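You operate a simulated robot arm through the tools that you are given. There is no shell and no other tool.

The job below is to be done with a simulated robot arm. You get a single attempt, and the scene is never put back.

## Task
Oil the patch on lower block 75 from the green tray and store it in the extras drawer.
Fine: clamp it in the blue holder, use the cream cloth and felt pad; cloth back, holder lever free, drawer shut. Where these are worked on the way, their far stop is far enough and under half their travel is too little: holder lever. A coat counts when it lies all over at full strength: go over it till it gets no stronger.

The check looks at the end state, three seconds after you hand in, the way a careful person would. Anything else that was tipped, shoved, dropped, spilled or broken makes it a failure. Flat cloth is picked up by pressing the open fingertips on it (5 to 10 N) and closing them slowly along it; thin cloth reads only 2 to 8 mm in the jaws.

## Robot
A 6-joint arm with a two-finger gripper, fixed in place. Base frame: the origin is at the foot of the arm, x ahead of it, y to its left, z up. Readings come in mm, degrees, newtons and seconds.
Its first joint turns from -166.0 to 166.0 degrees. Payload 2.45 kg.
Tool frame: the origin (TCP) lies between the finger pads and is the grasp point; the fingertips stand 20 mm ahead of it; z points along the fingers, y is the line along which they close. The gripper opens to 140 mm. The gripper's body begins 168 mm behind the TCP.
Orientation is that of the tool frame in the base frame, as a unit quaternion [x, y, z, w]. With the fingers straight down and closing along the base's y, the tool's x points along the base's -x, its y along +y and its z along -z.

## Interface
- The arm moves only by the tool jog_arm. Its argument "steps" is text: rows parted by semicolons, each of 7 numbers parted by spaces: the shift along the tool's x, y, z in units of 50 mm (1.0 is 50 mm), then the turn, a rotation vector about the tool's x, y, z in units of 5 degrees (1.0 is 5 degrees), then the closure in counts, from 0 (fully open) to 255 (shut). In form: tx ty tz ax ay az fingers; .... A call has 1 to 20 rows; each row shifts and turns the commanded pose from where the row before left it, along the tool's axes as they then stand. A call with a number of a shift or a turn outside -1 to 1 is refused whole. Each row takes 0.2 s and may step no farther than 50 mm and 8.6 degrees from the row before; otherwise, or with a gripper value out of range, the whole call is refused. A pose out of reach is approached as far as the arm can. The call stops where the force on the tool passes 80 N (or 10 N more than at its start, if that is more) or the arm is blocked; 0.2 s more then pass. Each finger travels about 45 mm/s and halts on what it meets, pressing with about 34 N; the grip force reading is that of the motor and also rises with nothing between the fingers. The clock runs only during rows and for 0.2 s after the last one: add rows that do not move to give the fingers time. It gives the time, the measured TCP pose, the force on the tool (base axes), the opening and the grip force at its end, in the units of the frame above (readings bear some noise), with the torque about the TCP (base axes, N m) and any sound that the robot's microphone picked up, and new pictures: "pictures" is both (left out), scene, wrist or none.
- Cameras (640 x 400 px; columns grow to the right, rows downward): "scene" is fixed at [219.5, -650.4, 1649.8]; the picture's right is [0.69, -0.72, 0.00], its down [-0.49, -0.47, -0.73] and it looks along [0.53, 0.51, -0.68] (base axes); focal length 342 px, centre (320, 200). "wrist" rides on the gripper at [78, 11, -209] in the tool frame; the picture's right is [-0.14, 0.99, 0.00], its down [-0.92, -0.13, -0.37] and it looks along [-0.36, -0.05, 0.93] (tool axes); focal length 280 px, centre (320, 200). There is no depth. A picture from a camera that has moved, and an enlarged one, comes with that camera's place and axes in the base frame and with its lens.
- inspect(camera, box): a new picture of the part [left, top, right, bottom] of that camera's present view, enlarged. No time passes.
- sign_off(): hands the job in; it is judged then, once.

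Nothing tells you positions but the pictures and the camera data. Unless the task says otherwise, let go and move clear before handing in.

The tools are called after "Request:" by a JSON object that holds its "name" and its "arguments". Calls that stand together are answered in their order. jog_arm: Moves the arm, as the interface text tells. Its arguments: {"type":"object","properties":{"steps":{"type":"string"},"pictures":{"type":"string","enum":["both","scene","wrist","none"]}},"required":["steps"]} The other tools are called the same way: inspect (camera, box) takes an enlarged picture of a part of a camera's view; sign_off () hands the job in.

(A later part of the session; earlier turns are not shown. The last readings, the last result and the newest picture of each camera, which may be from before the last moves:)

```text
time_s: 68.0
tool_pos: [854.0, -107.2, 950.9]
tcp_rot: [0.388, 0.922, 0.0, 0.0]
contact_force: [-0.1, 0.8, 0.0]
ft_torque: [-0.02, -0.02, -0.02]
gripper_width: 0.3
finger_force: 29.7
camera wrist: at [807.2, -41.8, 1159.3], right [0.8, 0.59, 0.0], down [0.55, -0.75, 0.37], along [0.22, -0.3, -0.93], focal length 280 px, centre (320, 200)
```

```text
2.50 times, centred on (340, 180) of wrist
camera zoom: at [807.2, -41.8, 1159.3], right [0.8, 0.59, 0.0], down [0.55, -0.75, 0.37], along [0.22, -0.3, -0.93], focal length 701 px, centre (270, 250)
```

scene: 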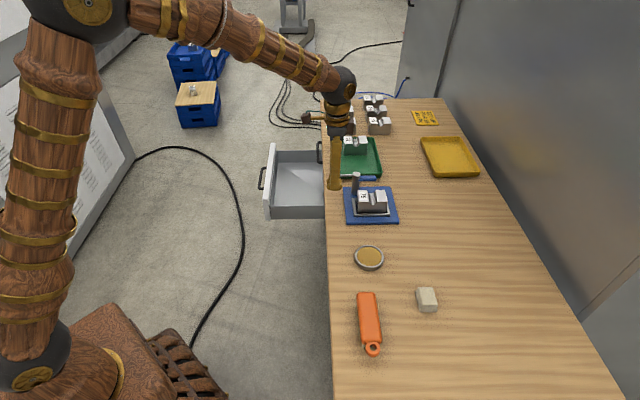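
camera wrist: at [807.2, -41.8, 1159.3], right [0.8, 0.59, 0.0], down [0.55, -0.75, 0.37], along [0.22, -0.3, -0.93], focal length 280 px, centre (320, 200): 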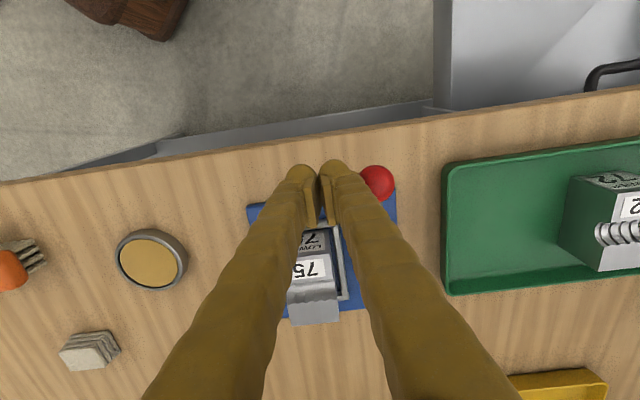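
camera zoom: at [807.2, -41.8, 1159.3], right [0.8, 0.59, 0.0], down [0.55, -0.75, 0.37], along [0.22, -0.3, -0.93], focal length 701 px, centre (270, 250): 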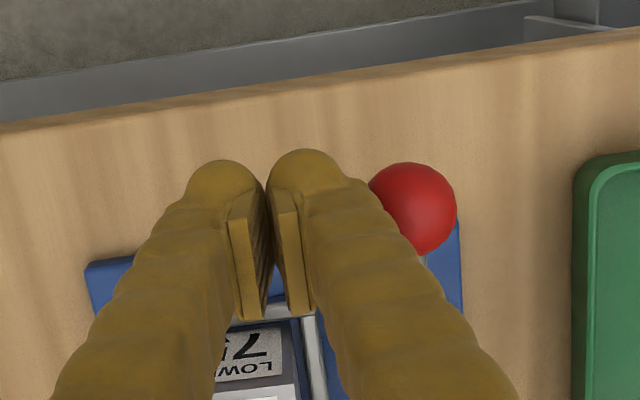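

Fingers are positioned beside the knob. I'll make contact, then push along the arc in 5° steps, watching the forces.

Request:
{"name": "jog_arm", "arguments": {"steps": "0 0.1 0 0 0 0 255; 0 0.1 0 0 0 0 255; 0 0.1 0 0 0 0 255; 0.0485 0.1296 0 0 0 1 255; 0.0485 0.1296 0 0 0 1 255; 0.0485 0.1296 0 0 0 1 255; 0 0 0 0 0 0 255", "pictures": "both"}}

Request:
{"name": "inspect", "arguments": {"camera": "scene", "box": [320, 150, 400, 220]}}

```text
time_s: 69.6
tool_pos: [874.5, -76.6, 952.8]
tcp_rot: [0.505, 0.863, -0.001, 0.001]
contact_force: [-0.1, 1.0, -0.1]
ft_torque: [0.0, 0.0, -0.01]
gripper_width: 0.0
finger_force: 29.4
camera wrist: at [846.0, -3.1, 1160.4], right [0.93, 0.37, 0.0], down [0.34, -0.87, 0.37], along [0.13, -0.34, -0.93], focal length 280 px, centre (320, 200)
```

scene: 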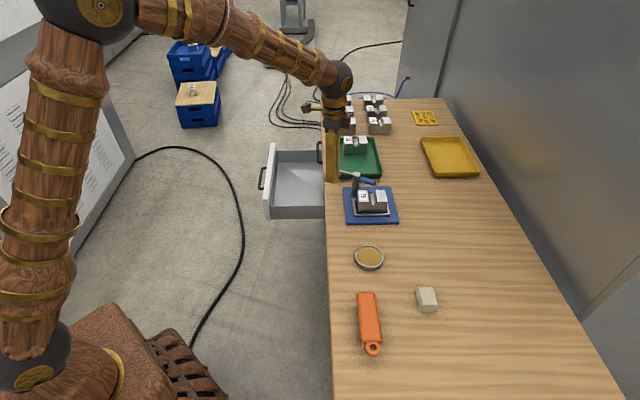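
wrist: 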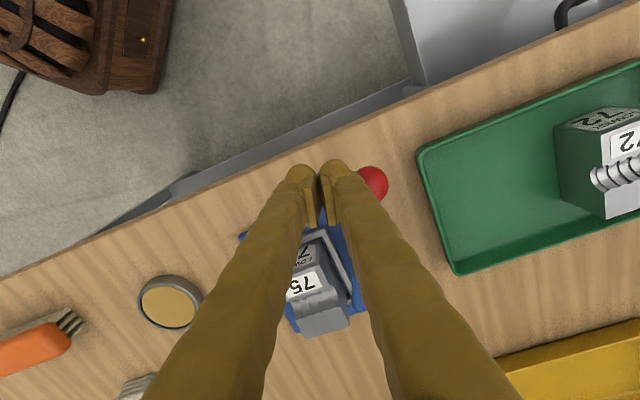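

```text
5.71 times, centred on (360, 185) of scene
camera zoom: at [219.5, -650.4, 1649.8], right [0.69, -0.72, 0.0], down [-0.49, -0.47, -0.73], along [0.53, 0.51, -0.68], focal length 1951 px, centre (91, 286)
```

zoom: 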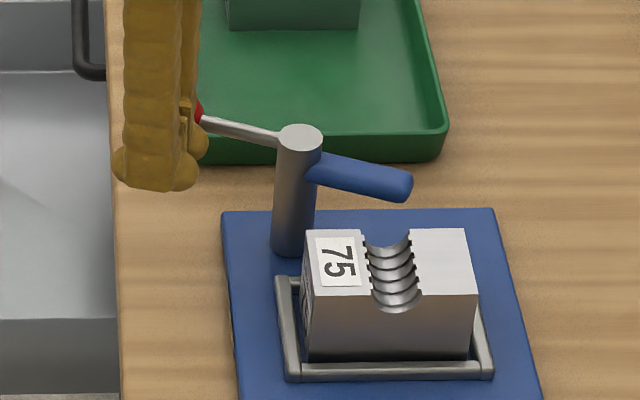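

The lever swings freely and the blue arm is moving toward the block. Continuing along the arc.

Request:
{"name": "jog_arm", "arguments": {"steps": "0.0485 0.1296 0 0 0 1 255; 0.0485 0.1296 0 0 0 1 255; 0.0485 0.1296 0 0 0 1 255; 0.0485 0.1296 0 0 0 1 255; 0.0485 0.1296 0 0 0 1 255; 0 0 0 0 0 0 255", "pictures": "both"}}

Request:
{"name": "inspect", "arguments": {"camera": "scene", "box": [320, 150, 400, 220]}}

```text
time_s: 71.0
tool_pos: [901.7, -54.7, 952.6]
tcp_rot: [0.679, 0.734, 0.0, 0.0]
contact_force: [-0.4, 0.1, 0.4]
ft_torque: [-0.01, 0.0, 0.02]
gripper_width: 0.2
finger_force: 29.3
camera wrist: at [906.1, 24.3, 1160.3], right [1.0, -0.06, 0.0], down [-0.06, -0.93, 0.37], along [-0.02, -0.37, -0.93], focal length 280 px, centre (320, 200)
```

scene: 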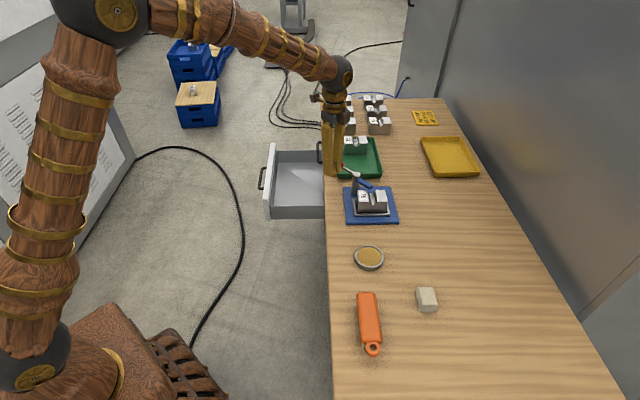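
wrist: 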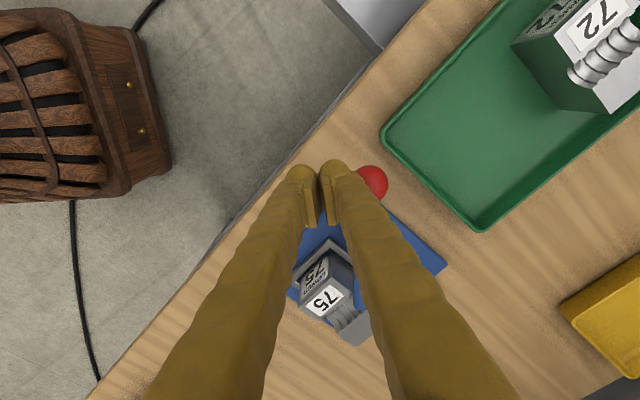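

```text
5.71 times, centred on (360, 185) of scene
camera zoom: at [219.5, -650.4, 1649.8], right [0.69, -0.72, 0.0], down [-0.49, -0.47, -0.73], along [0.53, 0.51, -0.68], focal length 1951 px, centre (91, 286)
```

zoom: 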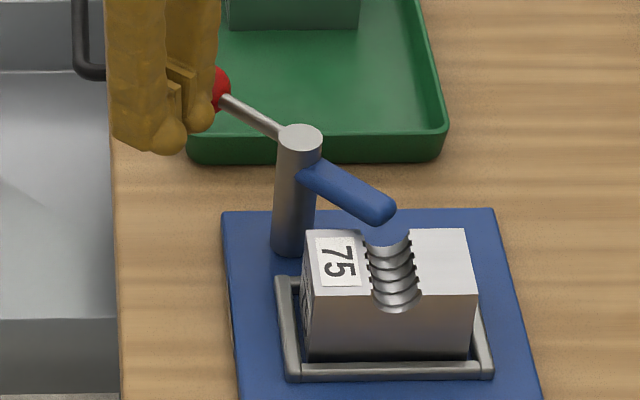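

Request:
{"name": "jog_arm", "arguments": {"steps": "0.0485 0.1296 0 0 0 1 255; 0.0485 0.1296 0 0 0 1 255; 0.0485 0.1296 0 0 0 1 255; 0.0485 0.1296 0 0 0 1 255; 0 0 0 0 0 0 255", "pictures": "both"}}

Request:
{"name": "inspect", "arguments": {"camera": "scene", "box": [320, 150, 400, 220]}}

```text
time_s: 72.2
tool_pos: [927.9, -47.7, 952.9]
tcp_rot: [0.797, 0.604, 0.0, 0.0]
contact_force: [-0.3, -0.3, 0.3]
ft_torque: [-0.01, 0.01, -0.01]
gripper_width: 0.1
finger_force: 29.0
camera wrist: at [959.3, 25.5, 1160.0], right [0.92, -0.4, 0.0], down [-0.37, -0.85, 0.37], along [-0.15, -0.34, -0.93], focal length 280 px, centre (320, 200)
```

scene: 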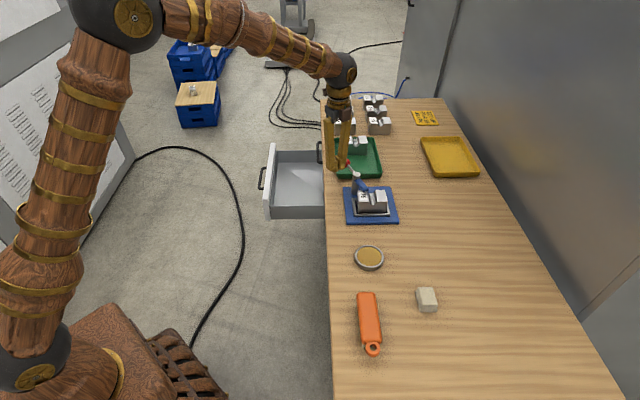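
wrist: 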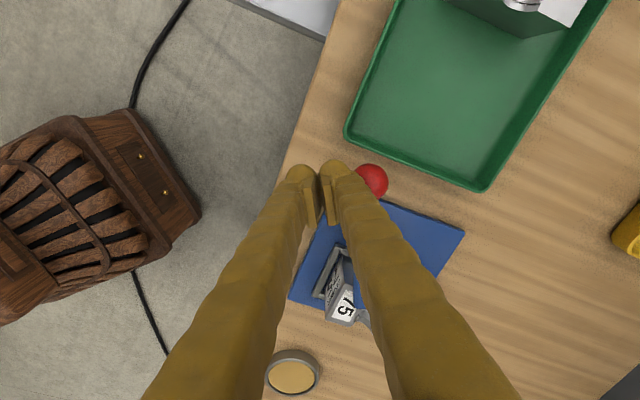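

```text
5.71 times, centred on (360, 185) of scene
camera zoom: at [219.5, -650.4, 1649.8], right [0.69, -0.72, 0.0], down [-0.49, -0.47, -0.73], along [0.53, 0.51, -0.68], focal length 1951 px, centre (91, 286)
```

zoom: 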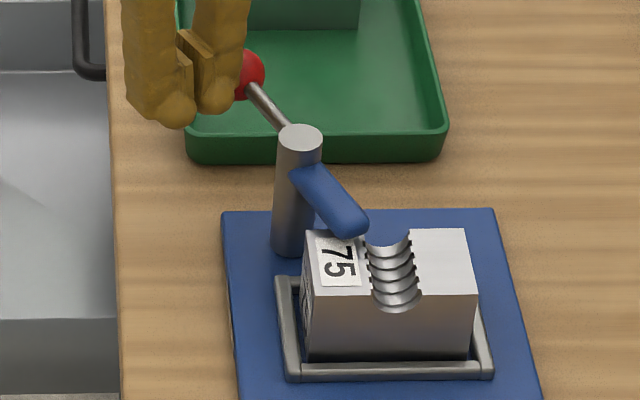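

Request:
{"name": "jog_arm", "arguments": {"steps": "0.0485 0.1296 0 0 0 1 255; 0.0485 0.1296 0 0 0 1 255; 0.0485 0.1296 0 0 0 1 255; 0 0 0 0 0 0 255", "pictures": "scene"}}

Request:
{"name": "inspect", "arguments": {"camera": "scene", "box": [320, 150, 400, 220]}}

```text
time_s: 73.2
tool_pos: [948.6, -47.2, 951.9]
tcp_rot: [0.869, 0.495, 0.0, -0.001]
contact_force: [-14.7, 6.4, 3.5]
ft_torque: [0.04, 0.02, -0.03]
gripper_width: 0.0
finger_force: 29.4
```

scene: 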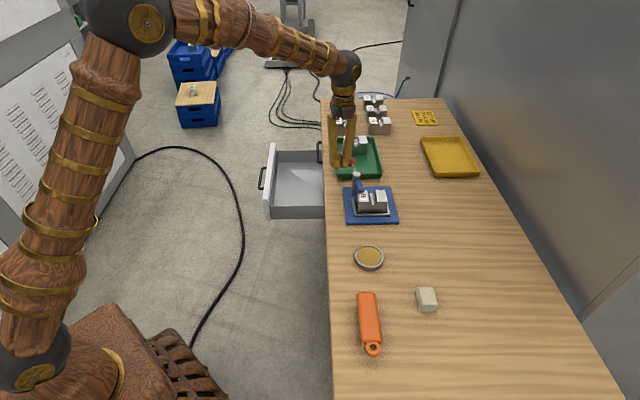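

```text
5.71 times, centred on (360, 185) of scene
camera zoom: at [219.5, -650.4, 1649.8], right [0.69, -0.72, 0.0], down [-0.49, -0.47, -0.73], along [0.53, 0.51, -0.68], focal length 1951 px, centre (91, 286)
```

zoom: 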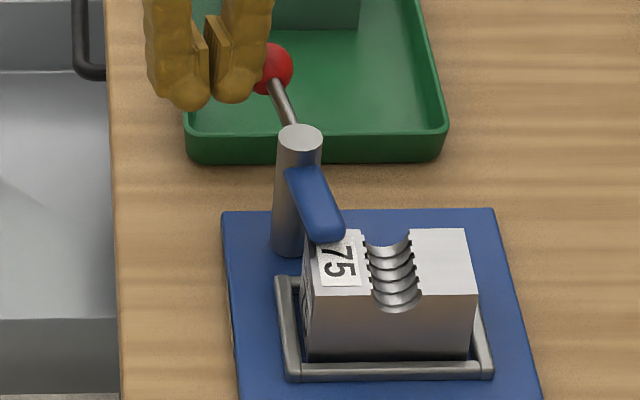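

Force is building up (about 16 N), so the clamp is engaging. I'll push a bit further to find the stop.

Request:
{"name": "jog_arm", "arguments": {"steps": "0.024 0.065 0 0 0 0.5 255; 0 0 0 0 0 0 255", "pictures": "none"}}

Request:
{"name": "jog_arm", "arguments": {"steps": "0.024 0.065 0 0 0 0.5 255; 0 0 0 0 0 0 255", "pictures": "none"}}

Request:
{"name": "inspect", "arguments": {"camera": "scene", "box": [320, 150, 400, 220]}}

```text
time_s: 73.8
tool_pos: [950.4, -46.1, 952.0]
tcp_rot: [0.879, 0.477, -0.002, -0.002]
contact_force: [-52.8, 27.0, 8.9]
ft_torque: [0.19, 0.38, -0.03]
gripper_width: 0.0
finger_force: 29.2
```

```text
time_s: 74.2
tool_pos: [949.2, -46.7, 951.3]
tcp_rot: [0.886, 0.463, -0.004, -0.003]
contact_force: [-38.7, 12.3, 13.9]
ft_torque: [-0.03, 0.1, -0.17]
gripper_width: 0.0
finger_force: 29.2
stopped in row 1: the force on the tool passed its limit at 86 N (the readings are from after the stop); the commanded pose is now the measured one
```

```text
5.71 times, centred on (360, 185) of scene
camera zoom: at [219.5, -650.4, 1649.8], right [0.69, -0.72, 0.0], down [-0.49, -0.47, -0.73], along [0.53, 0.51, -0.68], focal length 1951 px, centre (91, 286)
```

zoom: 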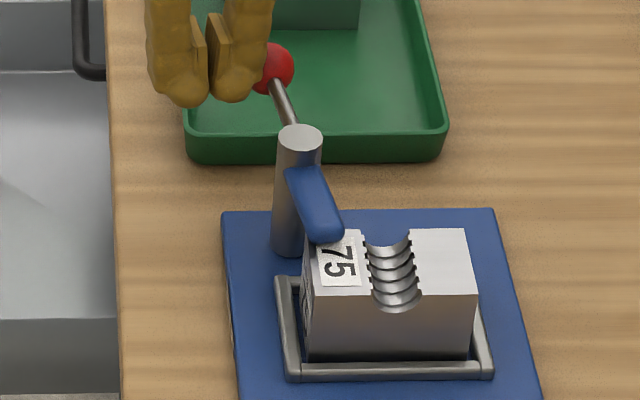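

The lever is hard against its stop, with the clamp arm over the block's label end and the holder unmoved. Backing away from the knob and rising.

Request:
{"name": "jog_arm", "arguments": {"steps": "0 -0.15 0 0 0 0 255; 0 -0.3 0 0 0 0 255; 0 -0.3 0 0 0 0 255; 0 0 -0.6 0 0 0 255; 0 0 -0.9 0 0 0 255; 0 0 -0.9 0 0 0 255; 0 0 0 0 0 0 255", "pictures": "both"}}

Request:
{"name": "inspect", "arguments": {"camera": "scene", "box": [320, 150, 400, 220]}}

```text
time_s: 75.8
tool_pos: [921.4, -25.1, 1071.9]
tcp_rot: [0.886, 0.463, -0.002, -0.002]
contact_force: [0.1, 0.7, 0.1]
ft_torque: [0.02, 0.04, -0.01]
gripper_width: 0.0
finger_force: 29.1
camera wrist: at [976.0, 32.4, 1279.6], right [0.73, -0.68, -0.01], down [-0.63, -0.68, 0.37], along [-0.26, -0.27, -0.93], focal length 280 px, centre (320, 200)
```

scene: 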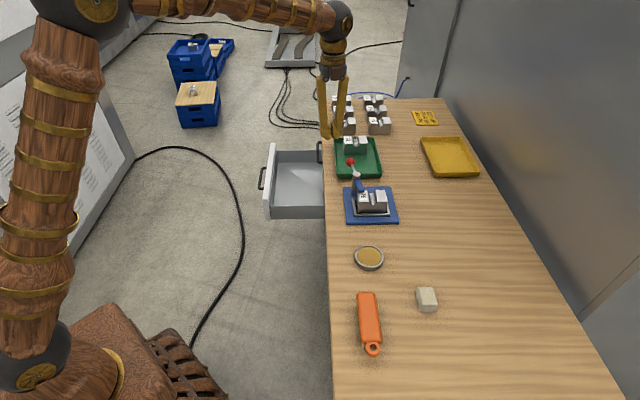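
wrist: 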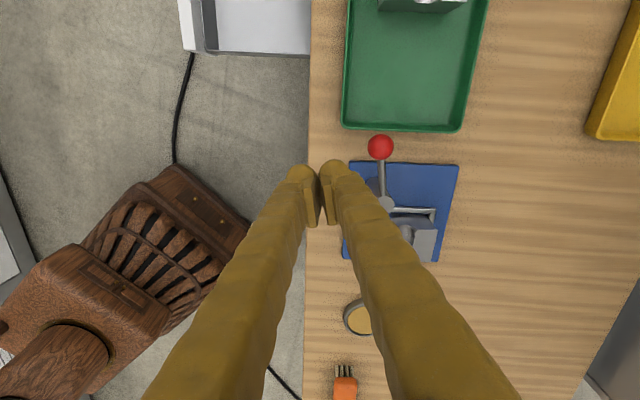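

```text
5.71 times, centred on (360, 185) of scene
camera zoom: at [219.5, -650.4, 1649.8], right [0.69, -0.72, 0.0], down [-0.49, -0.47, -0.73], along [0.53, 0.51, -0.68], focal length 1951 px, centre (91, 286)
```

zoom: 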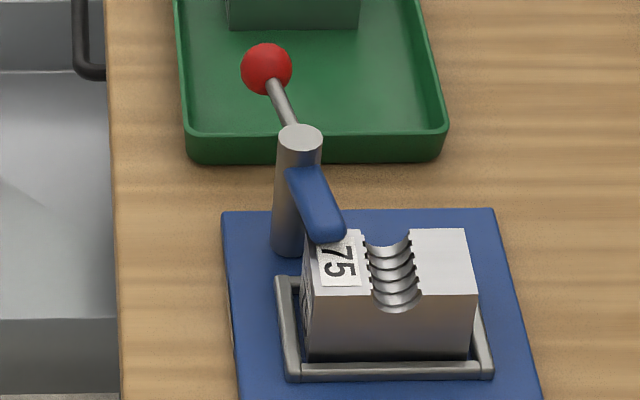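

The clamp holds. Now I'll turn the tool back to bench alignment, open the fingers and head to the cloth.

Request:
{"name": "jog_arm", "arguments": {"steps": "0 0 -0.3 0 0 -0.99 255; 0 0 -0.3 0 0 -0.99 255; 0 0 0 0 0 -0.99 255; 0 0 0 0 0 -0.99 255; 0 0 0 0 0 -0.99 255; 0 0 0 0 0 -0.99 255; 0 0 0 0 0 -0.99 255; 0 0 0 0 0 -0.99 255; 0 0 0 0 0 -0.99 200; 0 0 0 0 0 -0.99 150; 0 0 0 0 0 -0.99 100; 0 0 0 0 0 -0.99 50; 0 0 0 0 0 -0.99 0; 0 0 0 0 0 -0.99 0; 0 0 0 0 0 -0.99 0; 0 0 0 0 0 -0.99 0; 0 0 0 0 0 0 0", "pictures": "none"}}

```text
time_s: 79.4
tool_pos: [921.3, -26.1, 1102.0]
tcp_rot: [0.388, 0.922, -0.001, -0.003]
contact_force: [0.0, -0.1, -0.6]
ft_torque: [-0.02, -0.01, -0.02]
gripper_width: 139.8
finger_force: 0.0
```

Request:
{"name": "jog_arm", "arguments": {"steps": "-0.3125 -0.7925 0.07 -0.048 -0.055 0 0; -0.3125 -0.7925 0.07 0 0 0 0; -0.3125 -0.7925 0.07 0 0 0 0; -0.3125 -0.7925 0.07 0 0 0 0; -0.3125 -0.7925 0.07 0 0 0 0; -0.3125 -0.7925 0.07 0 0 0 0; -0.3125 -0.7925 0.07 0 0 0 0; -0.3125 -0.7925 0.07 0 0 0 0; -0.3125 -0.7925 0.07 0 0 0 0; -0.3125 -0.7925 0.07 0 0 0 0; -0.3125 -0.7925 0.07 0 0 0 0; -0.3125 -0.7925 0.07 0 0 0 0; 0 0 0 0 0 0 0", "pictures": "both"}}

Request:
{"name": "inspect", "arguments": {"camera": "wrist", "box": [260, 120, 420, 260]}}

Request:
{"name": "inspect", "arguments": {"camera": "scene", "box": [390, 265, 470, 335]}}

```text
time_s: 82.2
tool_pos: [713.7, -490.8, 1059.3]
tcp_rot: [0.388, 0.922, 0.0, 0.0]
contact_force: [-0.2, 0.3, 0.2]
ft_torque: [0.02, 0.02, 0.0]
gripper_width: 139.7
finger_force: 0.1
camera wrist: at [666.0, -427.8, 1267.4], right [0.8, 0.59, 0.0], down [0.55, -0.75, 0.37], along [0.22, -0.3, -0.93], focal length 280 px, centre (320, 200)
```

scene: 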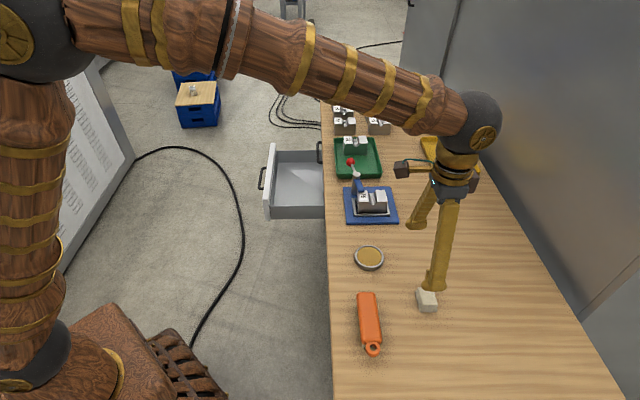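
wrist: 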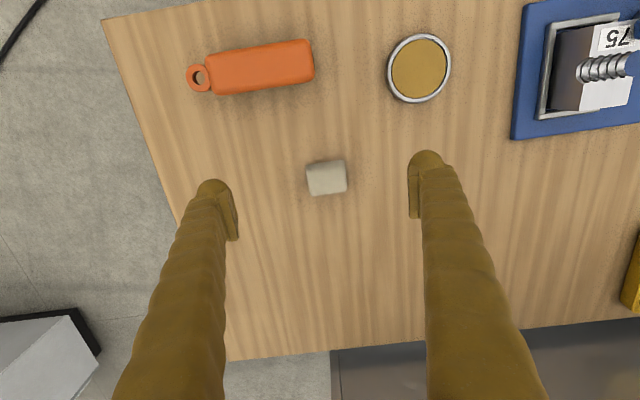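

```text
2.86 times, centred on (340, 190) of wrist
camera zoom: at [666.0, -427.8, 1267.4], right [0.8, 0.59, 0.0], down [0.55, -0.75, 0.37], along [0.22, -0.3, -0.93], focal length 801 px, centre (263, 229)
```

zoom: 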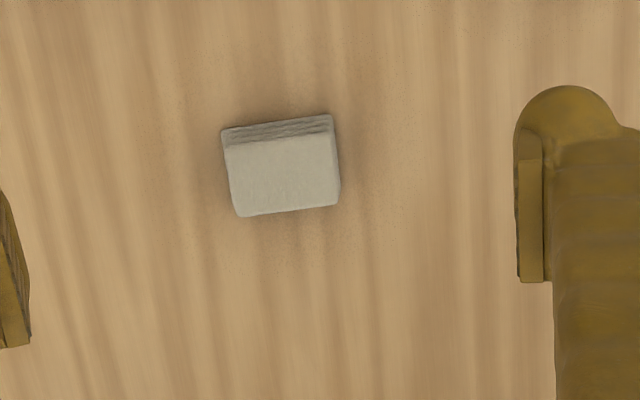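

```text
5.71 times, centred on (430, 300) of scene
camera zoom: at [219.5, -650.4, 1649.8], right [0.69, -0.72, 0.0], down [-0.49, -0.47, -0.73], along [0.53, 0.51, -0.68], focal length 1951 px, centre (-309, -371)
```

zoom: 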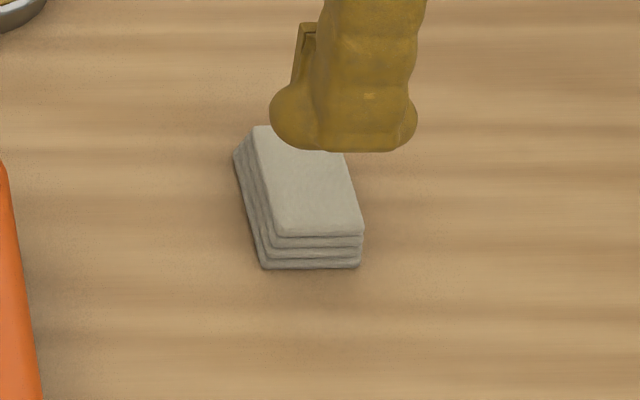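

The folded cloth is about 54×38×25 mm, centred near P≈897, E≈171. I'll look at the felt pad dish, then move above the cloth.

Request:
{"name": "inspect", "arguments": {"camera": "wrist", "box": [370, 15, 470, 115]}}

Request:
{"name": "inspect", "arguments": {"camera": "scene", "box": [345, 235, 395, 280]}}

Request:
{"name": "inspect", "arguments": {"camera": "scene", "box": [345, 180, 400, 225]}}

```text
4.00 times, centred on (420, 65) of wrist
camera zoom: at [666.0, -427.8, 1267.4], right [0.8, 0.59, 0.0], down [0.55, -0.75, 0.37], along [0.22, -0.3, -0.93], focal length 1122 px, centre (-80, 740)
```

zoom: 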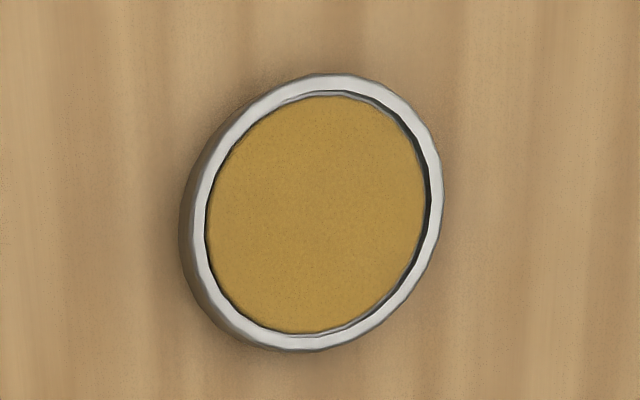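

```text
8.89 times, centred on (370, 258) of scene
camera zoom: at [219.5, -650.4, 1649.8], right [0.69, -0.72, 0.0], down [-0.49, -0.47, -0.73], along [0.53, 0.51, -0.68], focal length 3035 px, centre (-124, -311)
```

zoom: 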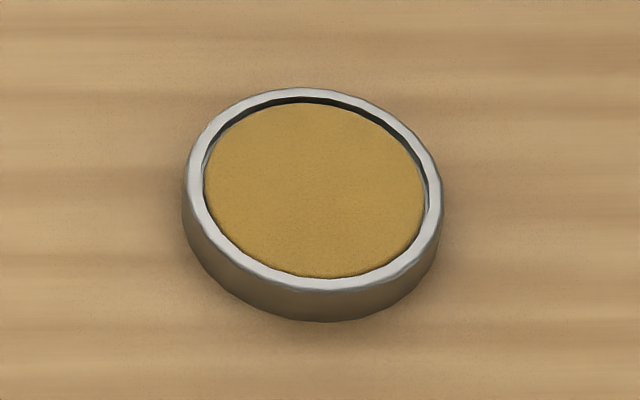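

```text
8.89 times, centred on (372, 202) of scene
camera zoom: at [219.5, -650.4, 1649.8], right [0.69, -0.72, 0.0], down [-0.49, -0.47, -0.73], along [0.53, 0.51, -0.68], focal length 3035 px, centre (-147, 178)
```

zoom: 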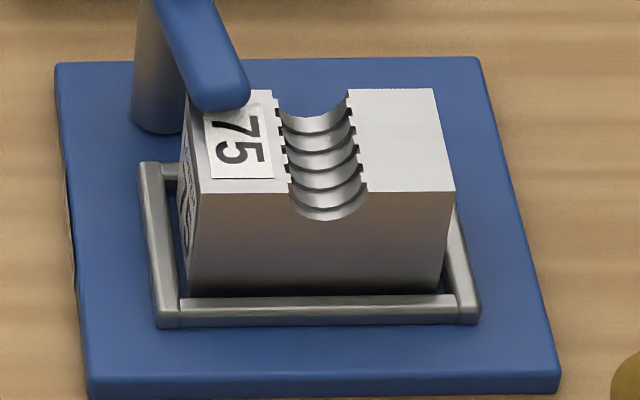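

Dish centre is about P≈764, E≈308, with a felt diameter of about 71 mm and the rim at z≈868. Moving over the cloth with the jaws partly closed.

Request:
{"name": "jog_arm", "arguments": {"steps": "-0.475 0.035 0.3 0 0 0 100; -0.475 0.035 0.5 0 0 0 100; 0 0 0.6 0 0 0 100; 0 0 0.6 0 0 0 100; 0 0 0.4 0 0 0 100; 0 0 0 0 0 0 100", "pictures": "both"}}

Request:
{"name": "inspect", "arguments": {"camera": "wrist", "box": [230, 100, 410, 240]}}

```text
time_s: 83.6
tool_pos: [749.4, -524.2, 939.6]
tcp_rot: [0.388, 0.922, 0.001, 0.001]
contact_force: [0.2, 0.3, -0.3]
ft_torque: [-0.01, 0.01, 0.0]
gripper_width: 85.1
finger_force: 0.1
camera wrist: at [702.0, -459.4, 1147.7], right [0.8, 0.59, 0.0], down [0.55, -0.75, 0.37], along [0.22, -0.3, -0.93], focal length 280 px, centre (320, 200)
```

scene: 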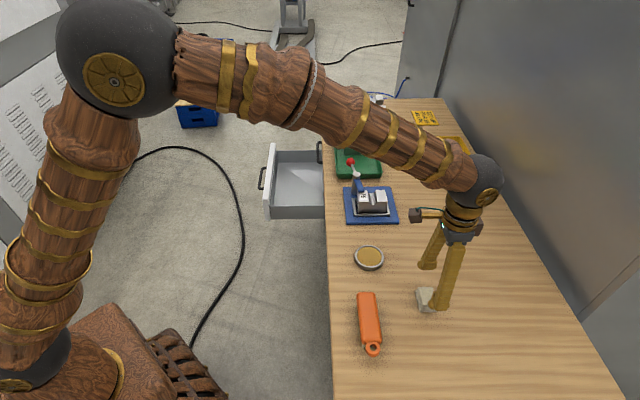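
wrist: 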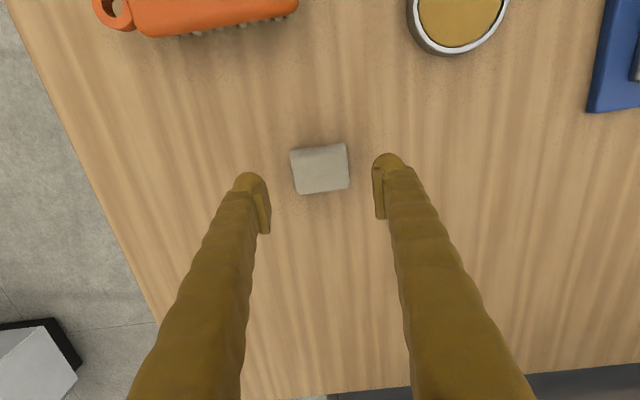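

```text
2.86 times, centred on (320, 170) of wrist
camera zoom: at [702.0, -459.4, 1147.7], right [0.8, 0.59, 0.0], down [0.55, -0.75, 0.37], along [0.22, -0.3, -0.93], focal length 801 px, centre (320, 286)
```

zoom: 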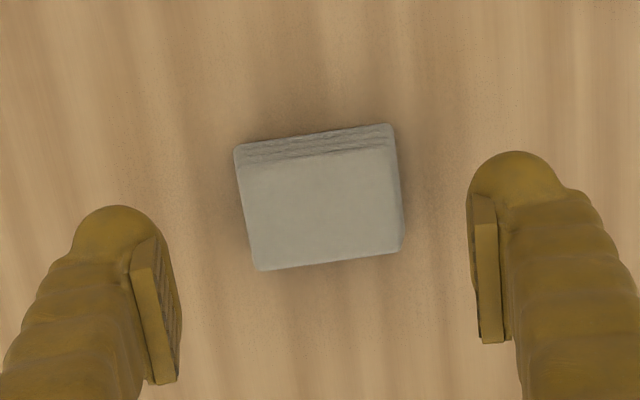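

Request:
{"name": "jog_arm", "arguments": {"steps": "0.01 0.03 0.4 0 0 0 118; 0 0 0.4 0 0 0 118; 0 0 0.23 0 0 0 118; 0 0 0.1 0 0 0 118; 0 0 0 0 0 0 118", "pictures": "wrist"}}

Request:
{"name": "inspect", "arguments": {"camera": "scene", "box": [390, 265, 470, 335]}}

```text
time_s: 84.8
tool_pos: [748.3, -521.6, 883.0]
tcp_rot: [0.388, 0.922, 0.001, -0.001]
contact_force: [0.2, 0.5, -0.7]
ft_torque: [0.0, 0.0, 0.02]
gripper_width: 75.1
finger_force: 0.1
camera wrist: at [702.6, -457.9, 1090.8], right [0.8, 0.59, 0.0], down [0.55, -0.75, 0.37], along [0.22, -0.3, -0.93], focal length 280 px, centre (320, 200)
```

wrist: 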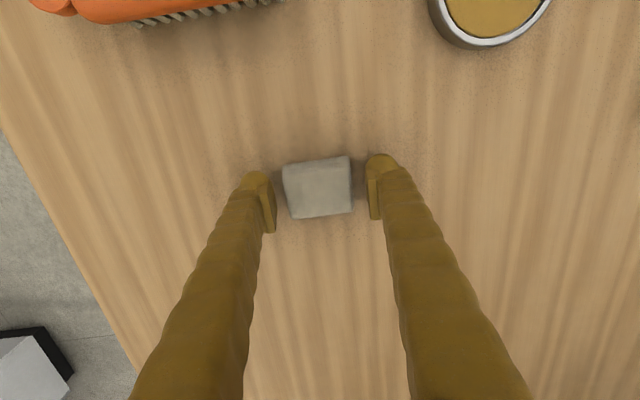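

```text
5.71 times, centred on (430, 300) of scene
camera zoom: at [219.5, -650.4, 1649.8], right [0.69, -0.72, 0.0], down [-0.49, -0.47, -0.73], along [0.53, 0.51, -0.68], focal length 1951 px, centre (-309, -371)
```

zoom: 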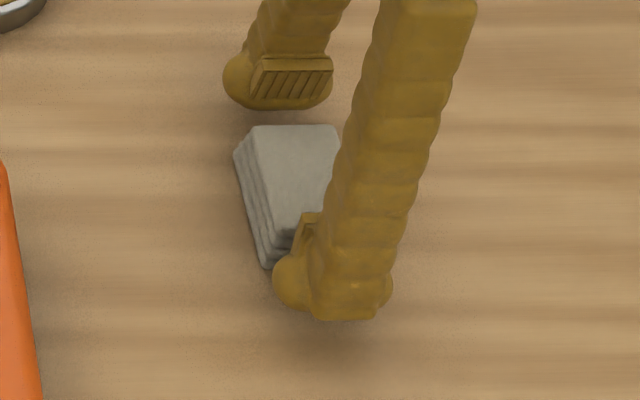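

Request:
{"name": "jog_arm", "arguments": {"steps": "0 0 0 0 0 0 140; 0 0 0 0 0 0 150; 0 0 0 0 0 0 158; 0 0 0 0 0 0 165; 0 0 0 0 0 0 172; 0 0 0 0 0 0 172", "pictures": "wrist"}}

Request:
{"name": "inspect", "arguments": {"camera": "scene", "box": [390, 265, 470, 335]}}

```text
time_s: 86.2
tool_pos: [748.6, -521.7, 883.3]
tcp_rot: [0.387, 0.922, 0.001, 0.0]
contact_force: [0.0, -0.4, -0.1]
ft_torque: [0.01, 0.02, -0.01]
gripper_width: 58.5
finger_force: 33.7
camera wrist: at [702.6, -457.9, 1091.0], right [0.8, 0.59, 0.0], down [0.55, -0.75, 0.37], along [0.22, -0.3, -0.93], focal length 280 px, centre (320, 200)
```

wrist: 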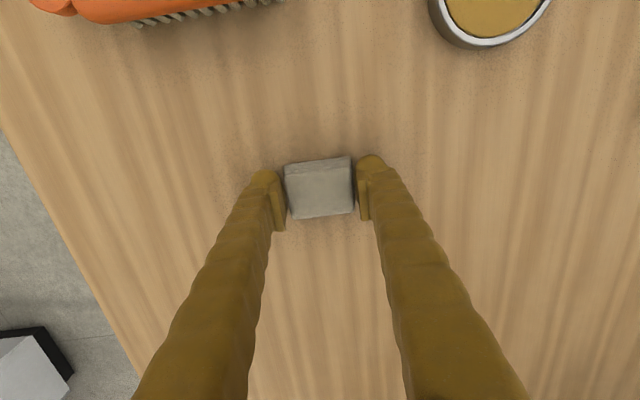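

```text
5.71 times, centred on (430, 300) of scene
camera zoom: at [219.5, -650.4, 1649.8], right [0.69, -0.72, 0.0], down [-0.49, -0.47, -0.73], along [0.53, 0.51, -0.68], focal length 1951 px, centre (-309, -371)
```

zoom: 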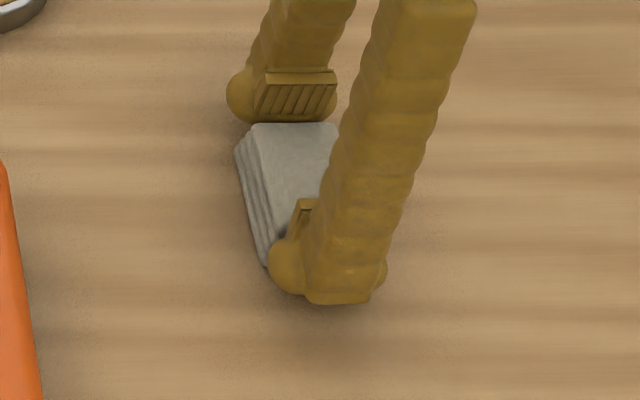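

The cloth is gripped (58.5 mm, firm). Lifting gently.

Request:
{"name": "jog_arm", "arguments": {"steps": "0 0 -0.04 0 0 0 255; 0 0 -0.1 0 0 0 255; 0 0 -0.15 0 0 0 255; 0 0 -0.2 0 0 0 255; 0 0 -0.3 0 0 0 255; 0 0 -0.4 0 0 0 255; 0 0 -0.4 0 0 0 255; 0 0 -0.3 0 0 0 255; 0 0 0 0 0 0 255", "pictures": "both"}}

Request:
{"name": "inspect", "arguments": {"camera": "scene", "box": [390, 225, 480, 305]}}

Request:
{"name": "inspect", "arguments": {"camera": "wrist", "box": [260, 140, 380, 240]}}

```text
time_s: 88.2
tool_pos: [750.3, -521.4, 978.1]
tcp_rot: [0.387, 0.922, 0.001, 0.0]
contact_force: [0.5, -0.4, -0.6]
ft_torque: [0.0, -0.01, 0.0]
gripper_width: 58.5
finger_force: 34.1
camera wrist: at [703.1, -457.9, 1185.2], right [0.8, 0.59, 0.0], down [0.55, -0.75, 0.37], along [0.22, -0.3, -0.93], focal length 280 px, centre (320, 200)
```

scene: 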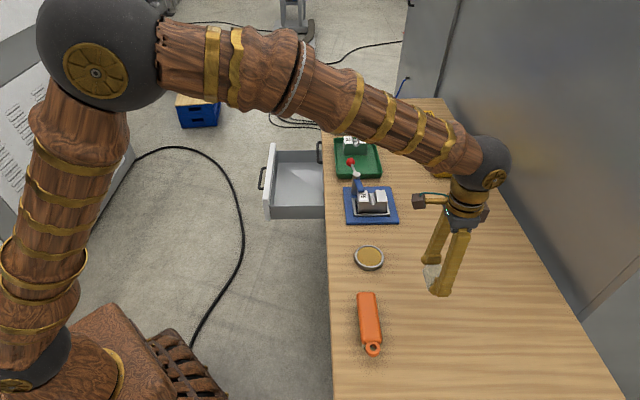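
wrist: 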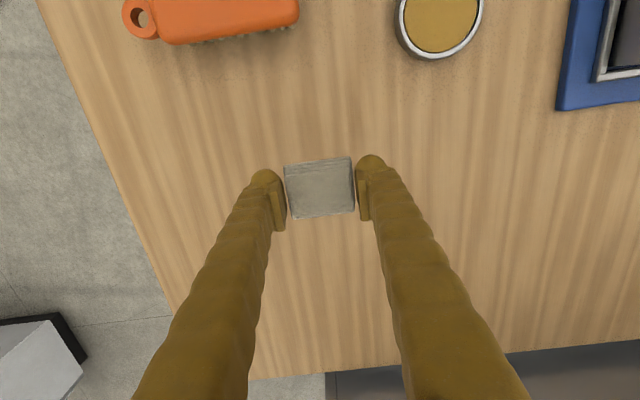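

```text
5.00 times, centred on (435, 265) of scene
camera zoom: at [219.5, -650.4, 1649.8], right [0.69, -0.72, 0.0], down [-0.49, -0.47, -0.73], along [0.53, 0.51, -0.68], focal length 1707 px, centre (-255, -125)
```

zoom: 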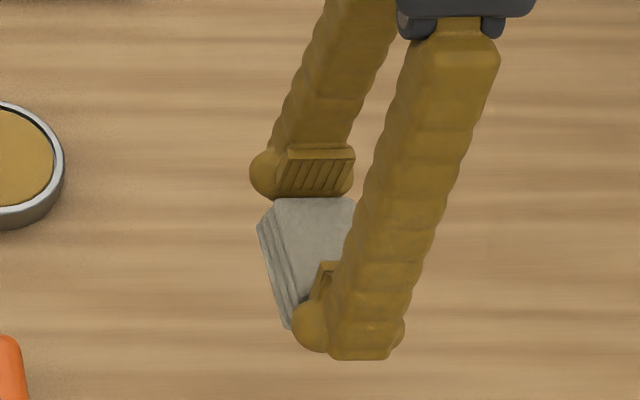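

```text
4.00 times, centred on (320, 190) of wrist
camera zoom: at [703.1, -457.9, 1185.2], right [0.8, 0.59, 0.0], down [0.55, -0.75, 0.37], along [0.22, -0.3, -0.93], focal length 1122 px, centre (320, 240)
```

zoom: 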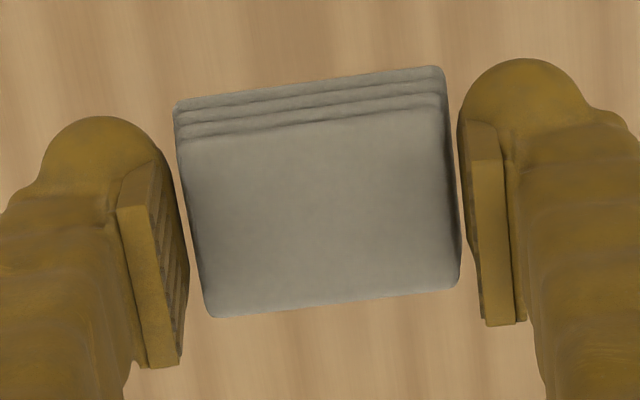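

The cloth is held steady. Moving over the felt pad.

Request:
{"name": "jog_arm", "arguments": {"steps": "0.25 0.26 0 0 0 0 255; 0.45 0.47 0 0 0 0 255; 0.55 0.57 0 0 0 0 255; 0.55 0.57 0 0 0 0 255; 0.5 0.53 0.2 0 0 0 255; 0.34 0.35 0.4 0 0 0 255; 0 0 0.4 0 0 0 255; 0 0 0 0 0 0 255", "pictures": "both"}}

Request:
{"name": "inspect", "arguments": {"camera": "wrist", "box": [240, 120, 400, 240]}}

Request:
{"name": "inspect", "arguments": {"camera": "scene", "box": [330, 215, 420, 285]}}

```text
time_s: 90.0
tool_pos: [756.3, -331.7, 927.9]
tcp_rot: [0.388, 0.922, 0.001, 0.001]
contact_force: [1.2, 0.4, 0.4]
ft_torque: [0.02, -0.02, 0.0]
gripper_width: 58.6
finger_force: 34.3
camera wrist: at [708.0, -267.3, 1135.4], right [0.8, 0.59, 0.0], down [0.55, -0.75, 0.37], along [0.22, -0.3, -0.93], focal length 280 px, centre (320, 200)
```

scene: 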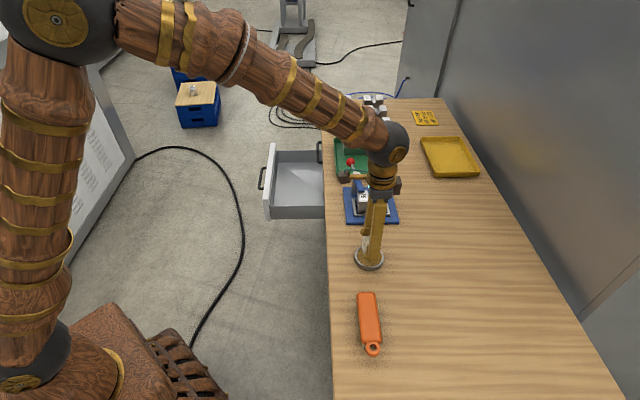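
wrist: 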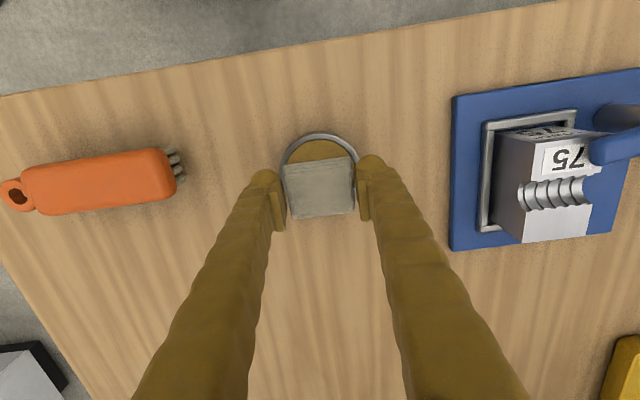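

```text
3.33 times, centred on (320, 180) of wrist
camera zoom: at [708.0, -267.3, 1135.4], right [0.8, 0.59, 0.0], down [0.55, -0.75, 0.37], along [0.22, -0.3, -0.93], focal length 935 px, centre (320, 267)
```

zoom: 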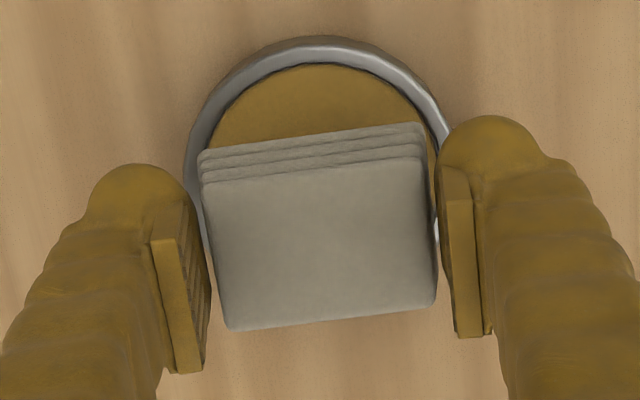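

```text
5.71 times, centred on (375, 250) of scene
camera zoom: at [219.5, -650.4, 1649.8], right [0.69, -0.72, 0.0], down [-0.49, -0.47, -0.73], along [0.53, 0.51, -0.68], focal length 1951 px, centre (6, -86)
```

zoom: 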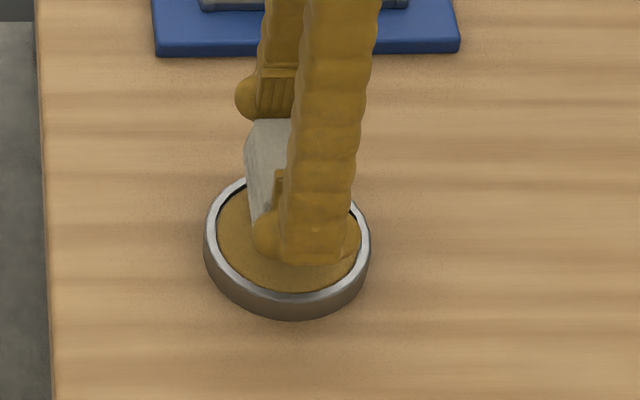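

Centred over the felt. Going down slowly until it touches.

Request:
{"name": "jog_arm", "arguments": {"steps": "0 0 0.2 0 0 0 255; 0 0 0.2 0 0 0 255; 0 0 0.1 0 0 0 255; 0 0 0 0 0 0 255", "pictures": "none"}}

Request:
{"name": "jog_arm", "arguments": {"steps": "0 0 0.03 0 0 0 255; 0 0 0.03 0 0 0 255; 0 0 0 0 0 0 255", "pictures": "none"}}

Request:
{"name": "jog_arm", "arguments": {"steps": "0 0 0.02 0 0 0 255; 0 0 0.02 0 0 0 255; 0 0 0 0 0 0 255", "pictures": "none"}}

```text
time_s: 91.0
tool_pos: [755.8, -331.3, 903.2]
tcp_rot: [0.387, 0.922, 0.001, -0.001]
contact_force: [-0.1, 0.5, -0.8]
ft_torque: [-0.01, -0.01, -0.01]
gripper_width: 58.3
finger_force: 34.1
```

```text
time_s: 91.8
tool_pos: [757.6, -330.7, 898.7]
tcp_rot: [0.388, 0.922, 0.001, 0.0]
contact_force: [-0.9, 0.4, 0.2]
ft_torque: [-0.02, -0.02, 0.03]
gripper_width: 58.5
finger_force: 34.3
```

```text
time_s: 92.6
tool_pos: [756.1, -332.6, 897.6]
tcp_rot: [0.388, 0.922, 0.0, 0.001]
contact_force: [-2.0, 2.3, 10.4]
ft_torque: [-0.01, 0.12, 0.0]
gripper_width: 58.4
finger_force: 33.9
```

Contact with about 10 N. Let me see how it sits on the felt.

Request:
{"name": "jog_arm", "arguments": {"steps": "0 0 0 0 0 0 255; 0 0 0 0 0 0 255; 0 0 0 0 0 0 255", "pictures": "both"}}

Request:
{"name": "inspect", "arguments": {"camera": "wrist", "box": [240, 120, 400, 240]}}

Request:
{"name": "inspect", "arguments": {"camera": "scene", "box": [345, 225, 400, 275]}}

```text
time_s: 93.4
tool_pos: [755.9, -332.1, 897.1]
tcp_rot: [0.388, 0.922, 0.0, 0.0]
contact_force: [-0.2, -0.4, 15.4]
ft_torque: [0.0, 0.01, 0.04]
gripper_width: 58.4
finger_force: 33.5
camera wrist: at [708.5, -267.4, 1105.7], right [0.8, 0.59, 0.0], down [0.55, -0.75, 0.37], along [0.22, -0.3, -0.93], focal length 280 px, centre (320, 200)
```

scene: 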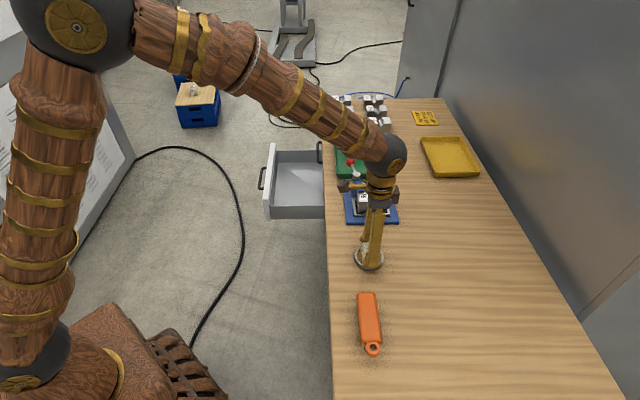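
wrist: 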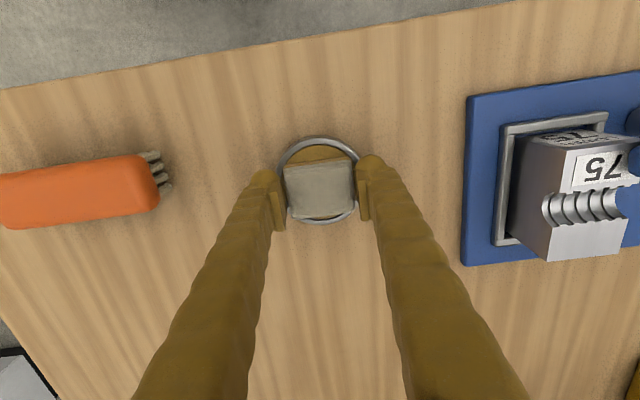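

```text
3.33 times, centred on (320, 180) of wrist
camera zoom: at [708.5, -267.4, 1105.7], right [0.8, 0.59, 0.0], down [0.55, -0.75, 0.37], along [0.22, -0.3, -0.93], focal length 935 px, centre (320, 267)
```

zoom: 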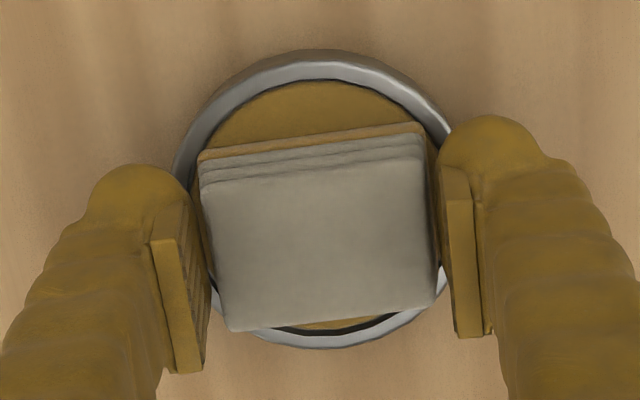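

```text
8.00 times, centred on (372, 250) of scene
camera zoom: at [219.5, -650.4, 1649.8], right [0.69, -0.72, 0.0], down [-0.49, -0.47, -0.73], along [0.53, 0.51, -0.68], focal length 2732 px, centre (-100, -200)
```

zoom: 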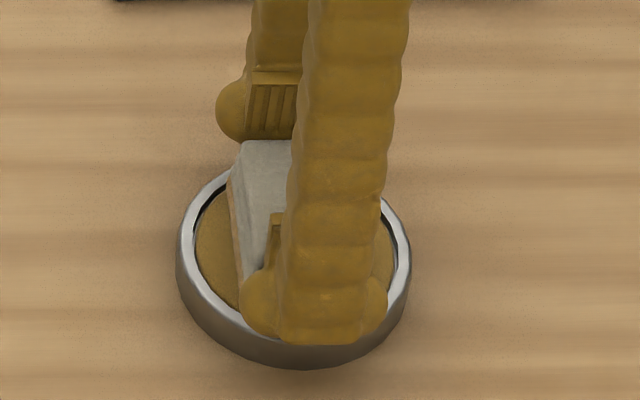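

The cloth's bottom layer has turned the felt's golden colour, so it's loaded. I'll measure the block's top from here before moving over.

Request:
{"name": "inspect", "arguments": {"camera": "wrist", "box": [480, 110, 640, 280]}}

Request:
{"name": "jog_arm", "arguments": {"steps": "0 0 -0.06 0 0 0 255; 0 0 -0.2 0 0 0 255; 0 0 -0.4 0 0 0 255; 0 0 -0.6 0 0 0 255; 0 0 -0.6 0 0 0 255; 0 0 -0.5 0 0 0 255; 0 0 0 0 0 0 255", "pictures": "both"}}

Request:
{"name": "inspect", "arguments": {"camera": "wrist", "box": [440, 60, 640, 220]}}

Request:
{"name": "inspect", "arguments": {"camera": "wrist", "box": [260, 140, 380, 240]}}

```text
2.35 times, centred on (560, 195) of wrist
camera zoom: at [708.5, -267.4, 1105.7], right [0.8, 0.59, 0.0], down [0.55, -0.75, 0.37], along [0.22, -0.3, -0.93], focal length 660 px, centre (-245, 212)
```

zoom: 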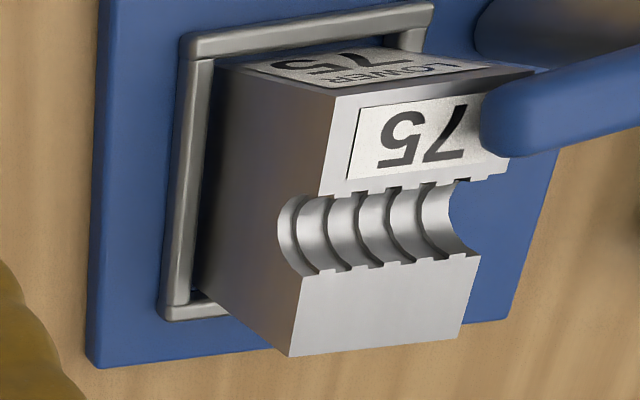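

```text
time_s: 95.0
tool_pos: [755.6, -330.6, 1014.7]
tcp_rot: [0.387, 0.922, 0.0, 0.0]
contact_force: [0.9, 0.3, 0.5]
ft_torque: [-0.04, 0.0, 0.02]
gripper_width: 58.6
finger_force: 33.6
camera wrist: at [709.5, -266.9, 1223.3], right [0.8, 0.59, 0.0], down [0.55, -0.75, 0.37], along [0.22, -0.3, -0.93], focal length 280 px, centre (320, 200)
```

scene: 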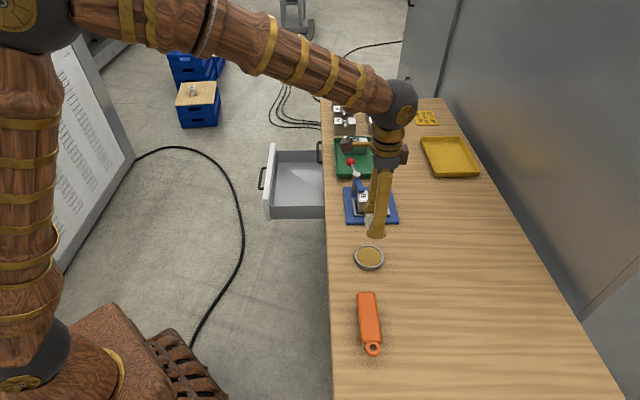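
wrist: 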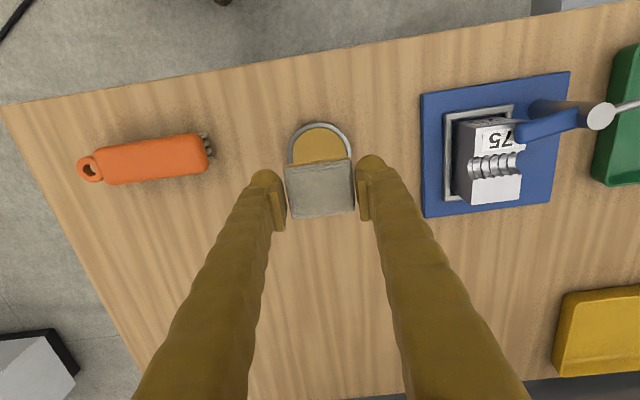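

```text
2.50 times, centred on (540, 140) of wrist
camera zoom: at [709.5, -266.9, 1223.3], right [0.8, 0.59, 0.0], down [0.55, -0.75, 0.37], along [0.22, -0.3, -0.93], focal length 701 px, centre (-230, 350)
```

zoom: 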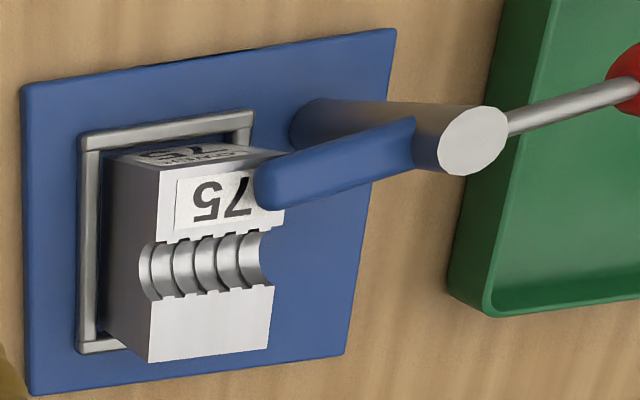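

```text
4.00 times, centred on (320, 190) of wrist
camera zoom: at [709.5, -266.9, 1223.3], right [0.8, 0.59, 0.0], down [0.55, -0.75, 0.37], along [0.22, -0.3, -0.93], focal length 1122 px, centre (320, 240)
```

zoom: 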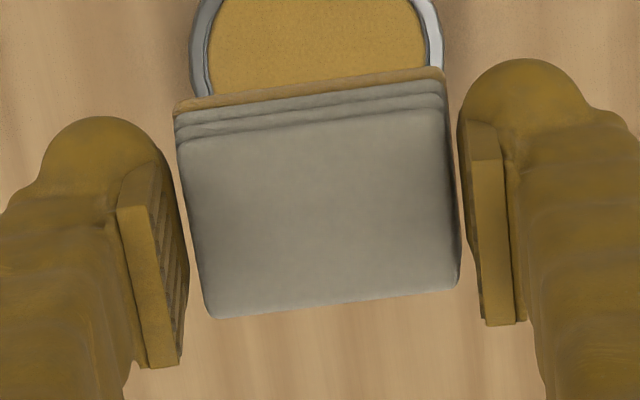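

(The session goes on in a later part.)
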